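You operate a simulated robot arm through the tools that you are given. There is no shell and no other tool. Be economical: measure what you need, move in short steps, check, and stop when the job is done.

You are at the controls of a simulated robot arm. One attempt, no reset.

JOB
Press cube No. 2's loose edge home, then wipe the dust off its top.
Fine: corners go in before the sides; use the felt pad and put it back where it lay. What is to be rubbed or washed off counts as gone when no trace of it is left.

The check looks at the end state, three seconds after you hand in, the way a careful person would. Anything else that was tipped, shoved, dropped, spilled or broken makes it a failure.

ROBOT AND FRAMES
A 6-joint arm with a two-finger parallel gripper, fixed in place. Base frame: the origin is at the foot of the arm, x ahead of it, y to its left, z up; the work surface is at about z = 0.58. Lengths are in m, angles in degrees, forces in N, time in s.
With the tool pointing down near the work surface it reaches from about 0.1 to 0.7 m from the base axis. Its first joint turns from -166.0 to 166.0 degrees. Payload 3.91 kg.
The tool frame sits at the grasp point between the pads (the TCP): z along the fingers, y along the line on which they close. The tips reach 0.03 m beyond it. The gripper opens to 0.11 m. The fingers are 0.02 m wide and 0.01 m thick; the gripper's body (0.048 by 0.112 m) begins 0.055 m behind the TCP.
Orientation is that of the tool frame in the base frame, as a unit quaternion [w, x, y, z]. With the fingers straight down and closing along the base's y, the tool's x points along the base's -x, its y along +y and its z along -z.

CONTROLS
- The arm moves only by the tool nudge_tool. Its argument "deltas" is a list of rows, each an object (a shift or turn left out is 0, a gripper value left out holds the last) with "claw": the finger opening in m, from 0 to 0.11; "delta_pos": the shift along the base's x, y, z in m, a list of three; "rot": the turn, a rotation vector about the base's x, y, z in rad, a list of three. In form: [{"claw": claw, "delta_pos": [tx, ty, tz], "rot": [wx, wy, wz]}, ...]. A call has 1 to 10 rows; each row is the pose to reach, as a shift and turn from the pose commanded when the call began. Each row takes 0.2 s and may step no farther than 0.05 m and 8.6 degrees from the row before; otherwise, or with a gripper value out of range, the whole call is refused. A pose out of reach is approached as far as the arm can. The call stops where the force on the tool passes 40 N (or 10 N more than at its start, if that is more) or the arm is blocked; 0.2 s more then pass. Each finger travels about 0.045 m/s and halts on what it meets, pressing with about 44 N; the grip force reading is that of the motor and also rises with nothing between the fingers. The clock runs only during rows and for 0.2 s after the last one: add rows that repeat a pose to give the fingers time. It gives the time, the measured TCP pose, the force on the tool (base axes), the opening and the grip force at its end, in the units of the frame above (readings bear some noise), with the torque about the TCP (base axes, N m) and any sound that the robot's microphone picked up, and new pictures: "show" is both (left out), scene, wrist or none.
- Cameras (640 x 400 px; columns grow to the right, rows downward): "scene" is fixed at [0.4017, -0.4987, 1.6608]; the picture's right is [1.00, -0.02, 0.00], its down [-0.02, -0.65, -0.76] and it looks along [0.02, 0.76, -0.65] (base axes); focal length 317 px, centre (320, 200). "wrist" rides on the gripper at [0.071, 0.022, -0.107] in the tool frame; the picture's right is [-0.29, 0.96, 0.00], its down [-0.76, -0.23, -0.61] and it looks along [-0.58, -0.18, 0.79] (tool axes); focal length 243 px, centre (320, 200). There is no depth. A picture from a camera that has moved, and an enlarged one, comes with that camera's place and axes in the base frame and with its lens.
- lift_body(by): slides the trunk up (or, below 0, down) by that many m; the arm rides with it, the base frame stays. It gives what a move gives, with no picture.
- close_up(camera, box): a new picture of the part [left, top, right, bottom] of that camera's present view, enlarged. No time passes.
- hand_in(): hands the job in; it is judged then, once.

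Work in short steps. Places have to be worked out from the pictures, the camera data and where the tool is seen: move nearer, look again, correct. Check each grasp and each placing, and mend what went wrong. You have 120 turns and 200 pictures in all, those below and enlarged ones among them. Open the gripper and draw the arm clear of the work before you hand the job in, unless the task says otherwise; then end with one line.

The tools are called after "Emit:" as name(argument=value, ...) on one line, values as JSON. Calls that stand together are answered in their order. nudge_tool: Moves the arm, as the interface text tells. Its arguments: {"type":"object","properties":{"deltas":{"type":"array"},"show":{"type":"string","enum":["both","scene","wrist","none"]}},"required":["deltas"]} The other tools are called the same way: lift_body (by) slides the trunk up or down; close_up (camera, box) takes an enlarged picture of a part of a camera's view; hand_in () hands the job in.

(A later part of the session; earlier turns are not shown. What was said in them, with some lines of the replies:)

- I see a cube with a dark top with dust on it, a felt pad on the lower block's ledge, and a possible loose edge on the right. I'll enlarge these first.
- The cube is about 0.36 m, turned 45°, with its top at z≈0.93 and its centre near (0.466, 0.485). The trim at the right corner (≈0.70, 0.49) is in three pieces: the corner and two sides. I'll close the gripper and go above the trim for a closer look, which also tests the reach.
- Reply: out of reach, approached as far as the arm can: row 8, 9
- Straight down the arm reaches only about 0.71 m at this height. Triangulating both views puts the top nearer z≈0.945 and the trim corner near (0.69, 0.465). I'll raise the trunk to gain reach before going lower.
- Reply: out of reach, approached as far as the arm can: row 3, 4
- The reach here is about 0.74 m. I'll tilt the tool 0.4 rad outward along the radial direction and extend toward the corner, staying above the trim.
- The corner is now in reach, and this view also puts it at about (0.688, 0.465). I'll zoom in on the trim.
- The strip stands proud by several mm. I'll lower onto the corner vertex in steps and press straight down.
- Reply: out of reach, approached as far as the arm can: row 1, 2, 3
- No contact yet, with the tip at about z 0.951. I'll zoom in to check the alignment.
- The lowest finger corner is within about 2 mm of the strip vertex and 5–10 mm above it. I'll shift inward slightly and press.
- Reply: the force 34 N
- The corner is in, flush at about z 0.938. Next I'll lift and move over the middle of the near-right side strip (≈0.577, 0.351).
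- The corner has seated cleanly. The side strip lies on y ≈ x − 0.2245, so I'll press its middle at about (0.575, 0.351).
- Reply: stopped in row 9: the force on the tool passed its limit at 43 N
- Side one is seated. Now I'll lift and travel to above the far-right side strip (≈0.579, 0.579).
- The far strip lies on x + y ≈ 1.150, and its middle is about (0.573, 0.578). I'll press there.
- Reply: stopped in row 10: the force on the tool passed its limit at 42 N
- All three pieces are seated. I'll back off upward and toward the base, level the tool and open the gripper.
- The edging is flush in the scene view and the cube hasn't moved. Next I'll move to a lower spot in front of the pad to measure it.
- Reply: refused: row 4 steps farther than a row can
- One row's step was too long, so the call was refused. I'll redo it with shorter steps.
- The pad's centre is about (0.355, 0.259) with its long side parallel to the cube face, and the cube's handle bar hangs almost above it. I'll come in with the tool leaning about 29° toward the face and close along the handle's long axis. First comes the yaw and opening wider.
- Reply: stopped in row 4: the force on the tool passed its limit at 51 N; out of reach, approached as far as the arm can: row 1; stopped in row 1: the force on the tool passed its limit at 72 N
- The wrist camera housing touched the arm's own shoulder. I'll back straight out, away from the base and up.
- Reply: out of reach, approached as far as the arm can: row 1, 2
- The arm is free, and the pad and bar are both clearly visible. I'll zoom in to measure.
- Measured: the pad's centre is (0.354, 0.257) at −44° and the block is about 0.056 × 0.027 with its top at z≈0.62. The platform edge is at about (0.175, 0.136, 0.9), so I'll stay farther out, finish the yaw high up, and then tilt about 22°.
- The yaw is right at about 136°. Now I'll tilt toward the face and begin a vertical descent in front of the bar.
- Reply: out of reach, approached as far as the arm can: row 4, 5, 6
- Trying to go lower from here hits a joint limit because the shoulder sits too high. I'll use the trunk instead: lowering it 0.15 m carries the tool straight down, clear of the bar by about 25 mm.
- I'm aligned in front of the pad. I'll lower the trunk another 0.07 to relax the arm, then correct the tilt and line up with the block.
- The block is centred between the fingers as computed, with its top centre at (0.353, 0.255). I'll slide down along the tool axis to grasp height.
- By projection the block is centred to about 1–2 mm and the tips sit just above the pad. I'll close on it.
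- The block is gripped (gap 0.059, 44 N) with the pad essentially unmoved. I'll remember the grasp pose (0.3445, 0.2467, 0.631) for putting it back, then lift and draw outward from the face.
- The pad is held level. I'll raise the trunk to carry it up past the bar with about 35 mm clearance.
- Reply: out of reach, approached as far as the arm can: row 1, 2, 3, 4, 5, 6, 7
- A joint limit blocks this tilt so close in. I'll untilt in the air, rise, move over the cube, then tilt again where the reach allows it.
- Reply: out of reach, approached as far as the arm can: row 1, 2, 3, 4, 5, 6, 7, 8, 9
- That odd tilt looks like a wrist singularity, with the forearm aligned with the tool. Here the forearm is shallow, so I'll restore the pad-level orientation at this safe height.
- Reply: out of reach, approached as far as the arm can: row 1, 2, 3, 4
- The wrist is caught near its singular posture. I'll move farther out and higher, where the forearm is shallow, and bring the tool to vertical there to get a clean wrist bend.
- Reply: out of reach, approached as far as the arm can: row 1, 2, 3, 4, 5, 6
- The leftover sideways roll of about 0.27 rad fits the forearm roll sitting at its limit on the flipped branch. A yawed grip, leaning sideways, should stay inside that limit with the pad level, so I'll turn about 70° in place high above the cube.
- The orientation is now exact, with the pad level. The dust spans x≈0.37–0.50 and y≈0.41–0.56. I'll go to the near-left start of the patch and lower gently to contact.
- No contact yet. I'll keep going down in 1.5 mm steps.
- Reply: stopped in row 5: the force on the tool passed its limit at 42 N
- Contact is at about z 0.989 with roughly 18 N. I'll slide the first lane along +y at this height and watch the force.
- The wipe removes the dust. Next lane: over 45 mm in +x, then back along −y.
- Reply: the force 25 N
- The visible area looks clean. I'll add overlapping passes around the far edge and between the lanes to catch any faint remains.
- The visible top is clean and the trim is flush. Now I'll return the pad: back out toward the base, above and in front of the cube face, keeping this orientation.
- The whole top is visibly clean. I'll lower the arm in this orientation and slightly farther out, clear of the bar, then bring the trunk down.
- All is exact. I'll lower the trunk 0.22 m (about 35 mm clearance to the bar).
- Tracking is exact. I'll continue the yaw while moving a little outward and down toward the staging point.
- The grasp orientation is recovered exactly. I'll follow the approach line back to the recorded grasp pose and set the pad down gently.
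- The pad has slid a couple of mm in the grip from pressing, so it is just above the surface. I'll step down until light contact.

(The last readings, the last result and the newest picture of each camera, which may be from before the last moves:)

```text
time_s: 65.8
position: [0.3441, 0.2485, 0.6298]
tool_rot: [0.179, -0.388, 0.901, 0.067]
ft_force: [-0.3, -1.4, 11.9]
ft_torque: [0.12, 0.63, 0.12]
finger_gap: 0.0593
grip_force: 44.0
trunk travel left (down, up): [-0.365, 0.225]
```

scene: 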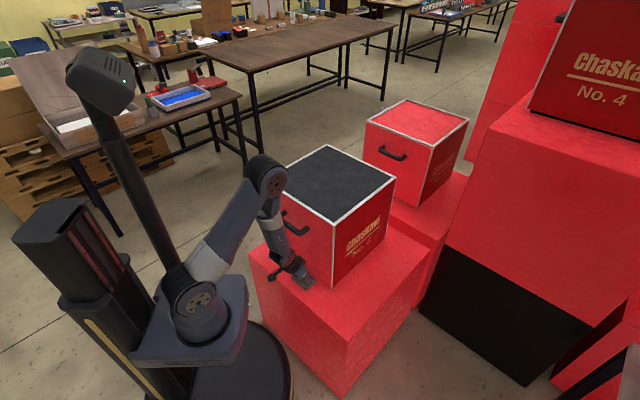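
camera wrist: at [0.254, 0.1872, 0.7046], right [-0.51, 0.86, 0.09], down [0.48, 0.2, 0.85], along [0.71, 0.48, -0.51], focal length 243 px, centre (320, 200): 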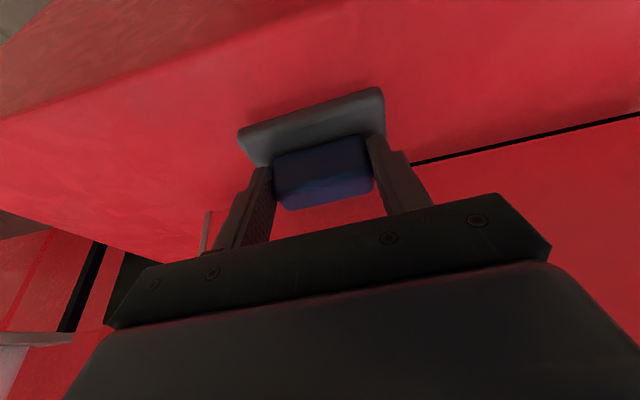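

The pad is down with light contact of about 12 N. I'll ease off slightly and open the fingers.

Emit:
nudge_tool(deltas=[{"delta_pos": [0, 0, 0.0005]}, {"claw": 0.075, "delta_pos": [0, 0, 0.0005]}, {"claw": 0.1, "delta_pos": [0, 0, 0.001]}, {"claw": 0.1, "delta_pos": [0, 0, 0.001]}, {"claw": 0.1, "delta_pos": [0, 0, 0.001]}], show="wrist")

Emit:
close_up(camera="wrist", box=[160, 60, 480, 260])

```text
time_s: 67.0
position: [0.3452, 0.2477, 0.6301]
tool_rot: [0.178, -0.389, 0.901, 0.068]
ft_force: [-0.6, -0.6, 0.6]
ft_torque: [-0.02, -0.01, 0.01]
finger_gap: 0.1001
grip_force: 0.0
trunk travel left (down, up): [-0.365, 0.225]
camera wrist: at [0.2546, 0.1874, 0.702], right [-0.51, 0.86, 0.09], down [0.49, 0.2, 0.85], along [0.71, 0.48, -0.51], focal length 243 px, centre (320, 200)
```

wrist: 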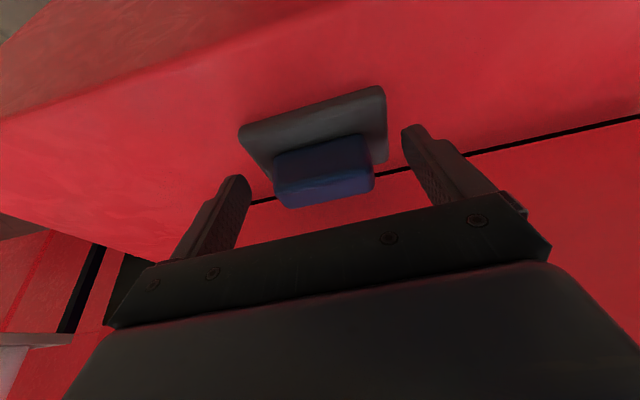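

```text
2.00 times, centred on (320, 160) of wrist
camera zoom: at [0.2546, 0.1874, 0.702], right [-0.51, 0.86, 0.09], down [0.49, 0.2, 0.85], along [0.71, 0.48, -0.51], focal length 485 px, centre (320, 280)
```

zoom: 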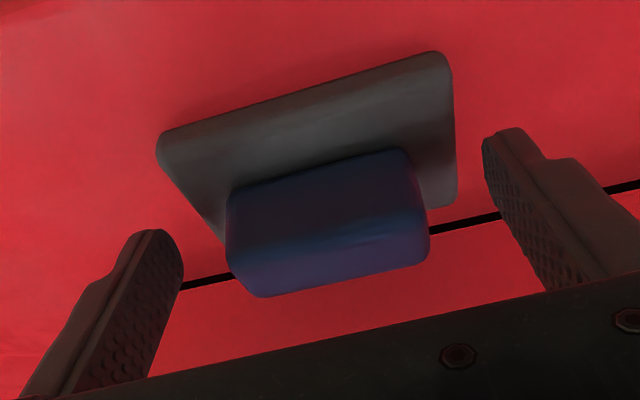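

The pad is standing flat, within about 3 mm of its original place. I'll retreat along the approach line.

Emit:
nudge_tool(deltas=[{"delta_pos": [-0.005, -0.005, 0.018]}, {"delta_pos": [-0.015, -0.015, 0.055]}, {"delta_pos": [-0.035, -0.035, 0.075]}, {"delta_pos": [-0.05, -0.05, 0.1]}, {"delta_pos": [-0.05, -0.05, 0.1]}])

Emit:
lift_body(by=0.22)

Emit:
close_up(camera="scene", box=[240, 210, 400, 310])

Emit:
close_up(camera="scene", box=[250, 130, 410, 230])

```text
time_s: 68.2
position: [0.2906, 0.1978, 0.7315]
tool_rot: [0.178, -0.388, 0.902, 0.068]
ft_force: [-0.2, -0.4, -0.3]
ft_torque: [0.01, 0.0, -0.01]
finger_gap: 0.1002
grip_force: 0.0
trunk travel left (down, up): [-0.365, 0.225]
camera wrist: at [0.2008, 0.1374, 0.8039], right [-0.51, 0.86, 0.09], down [0.49, 0.2, 0.85], along [0.71, 0.48, -0.51], focal length 243 px, centre (320, 200)
```

scene: 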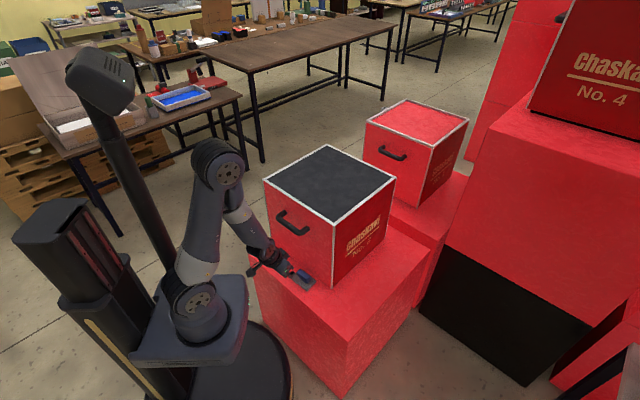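
wrist: 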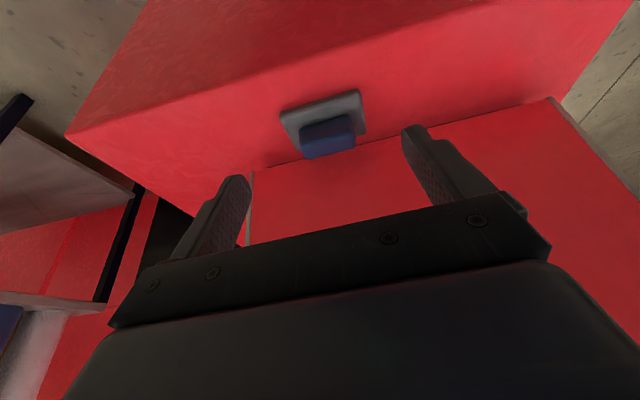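

```text
time_s: 70.5
position: [0.2928, 0.1986, 0.9517]
tool_rot: [0.179, -0.388, 0.901, 0.068]
ft_force: [-0.5, 0.0, 0.1]
ft_torque: [0.0, 0.0, 0.01]
finger_gap: 0.1001
grip_force: 0.0
trunk travel left (down, up): [-0.585, 0.005]
```

```text
4.00 times, centred on (320, 260) of scene
camera zoom: at [0.4017, -0.4987, 1.6608], right [1.0, -0.02, 0.0], down [-0.02, -0.65, -0.76], along [0.02, 0.76, -0.65], focal length 1270 px, centre (320, -40)
```

zoom: 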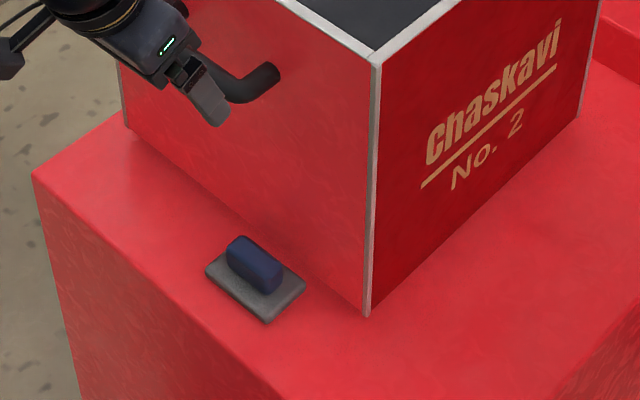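

```text
4.00 times, centred on (330, 180) of scene
camera zoom: at [0.4017, -0.4987, 1.6608], right [1.0, -0.02, 0.0], down [-0.02, -0.65, -0.76], along [0.02, 0.76, -0.65], focal length 1270 px, centre (280, 280)
```

zoom: 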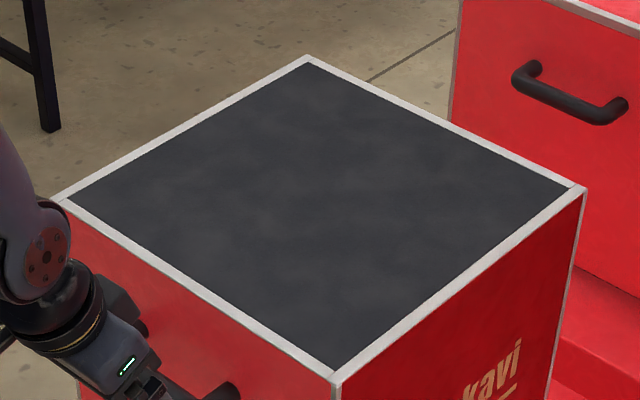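

The pad lies at the same pixels as at the start, the top is clean and the trim is flush. I'll turn the wrist as before and rise well clear, then check the top once more with the wrist camera.

Emit:
nudge_tool(deltas=[{"delta_pos": [0, 0, 0], "rot": [0, 0, 0.13]}, {"delta_pos": [0, 0, 0], "rot": [0, 0, 0.26]}, {"delta_pos": [0, 0, 0], "rot": [0, 0, 0.39]}, {"delta_pos": [0, 0, 0], "rot": [0, 0, 0.52]}, {"delta_pos": [0, 0, 0.02], "rot": [0, 0, 0.65]}, {"delta_pos": [0, 0, 0.05], "rot": [0, 0, 0.78]}, {"delta_pos": [0, 0, 0.085], "rot": [0, 0, 0.91]}, {"delta_pos": [0, 0, 0.12], "rot": [0, 0, 1.04]}, {"delta_pos": [0, 0, 0.155], "rot": [0, 0, 1.17]}, {"delta_pos": [0, 0, 0.19], "rot": [0, 0, 1.2]}])

```text
time_s: 72.8
position: [0.2918, 0.1989, 1.1418]
tool_rot: [-0.109, 0.829, -0.525, -0.157]
ft_force: [0.0, 0.6, -0.3]
ft_torque: [0.0, 0.01, -0.02]
finger_gap: 0.0999
grip_force: 0.1
trunk travel left (down, up): [-0.585, 0.005]
camera wrist: at [0.3148, 0.0931, 1.2138], right [-0.98, -0.16, 0.09], down [-0.01, 0.52, 0.85], along [-0.19, 0.84, -0.52], focal length 243 px, centre (320, 200)
```

scene: 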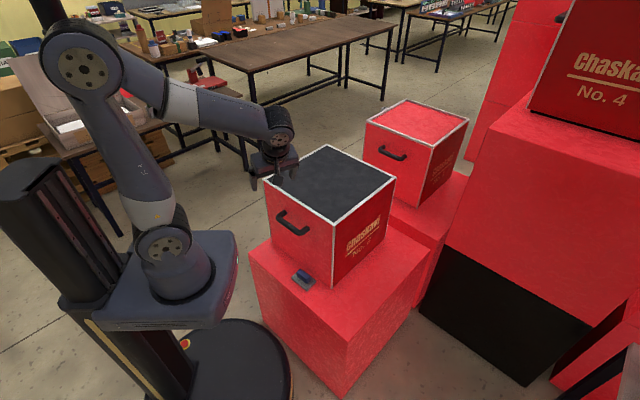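
wrist: 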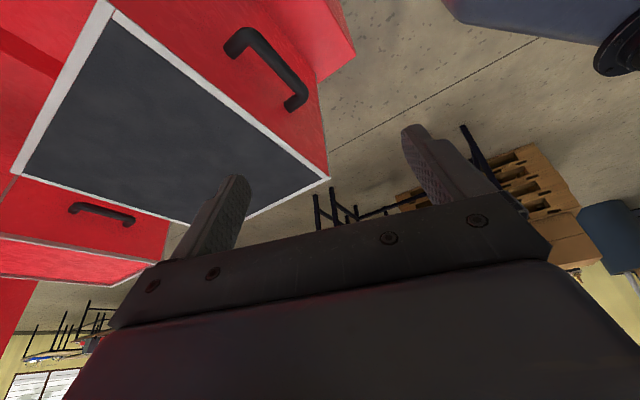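

I'll take one last enlarged look for any trace of dust on the top.

Emit:
close_up(camera="wrist", box=[20, 0, 340, 200])

Emit:
close_up(camera="scene", box=[290, 140, 370, 190])

```text
2.00 times, centred on (180, 100) of wrist
camera zoom: at [0.3148, 0.0931, 1.2138], right [-0.98, -0.16, 0.09], down [-0.01, 0.52, 0.85], along [-0.19, 0.84, -0.52], focal length 485 px, centre (600, 400)
```

zoom: 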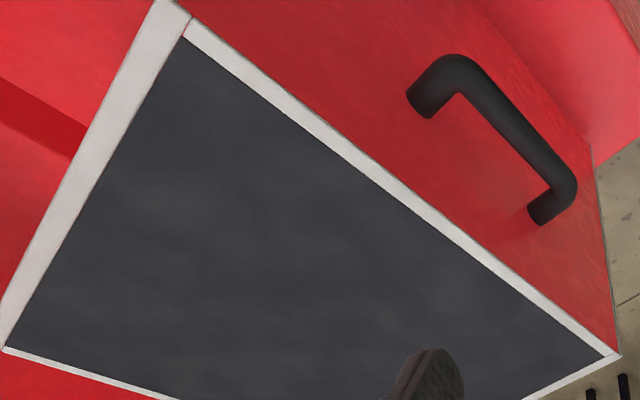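

```text
8.00 times, centred on (330, 165) of scene
camera zoom: at [0.4017, -0.4987, 1.6608], right [1.0, -0.02, 0.0], down [-0.02, -0.65, -0.76], along [0.02, 0.76, -0.65], focal length 2539 px, centre (240, 480)
```

zoom: 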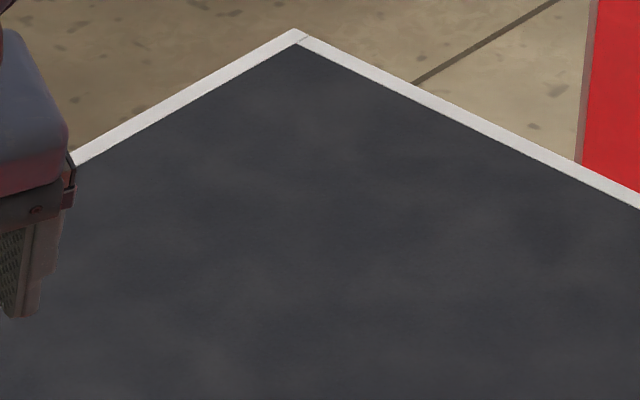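

No trace of dust shows, the trim is flush, the pad is back in place, and the gripper is open and clear. I'm handing in.

Emit:
hand_in()

```text
The job is handed in.
```

I pressed cube No. 2's loose edge home (corner first, then both sides) and wiped the top with the felt pad until no dust showed. The pad is back where it lay; the cube itself may have shifted 2–3 mm during the work.
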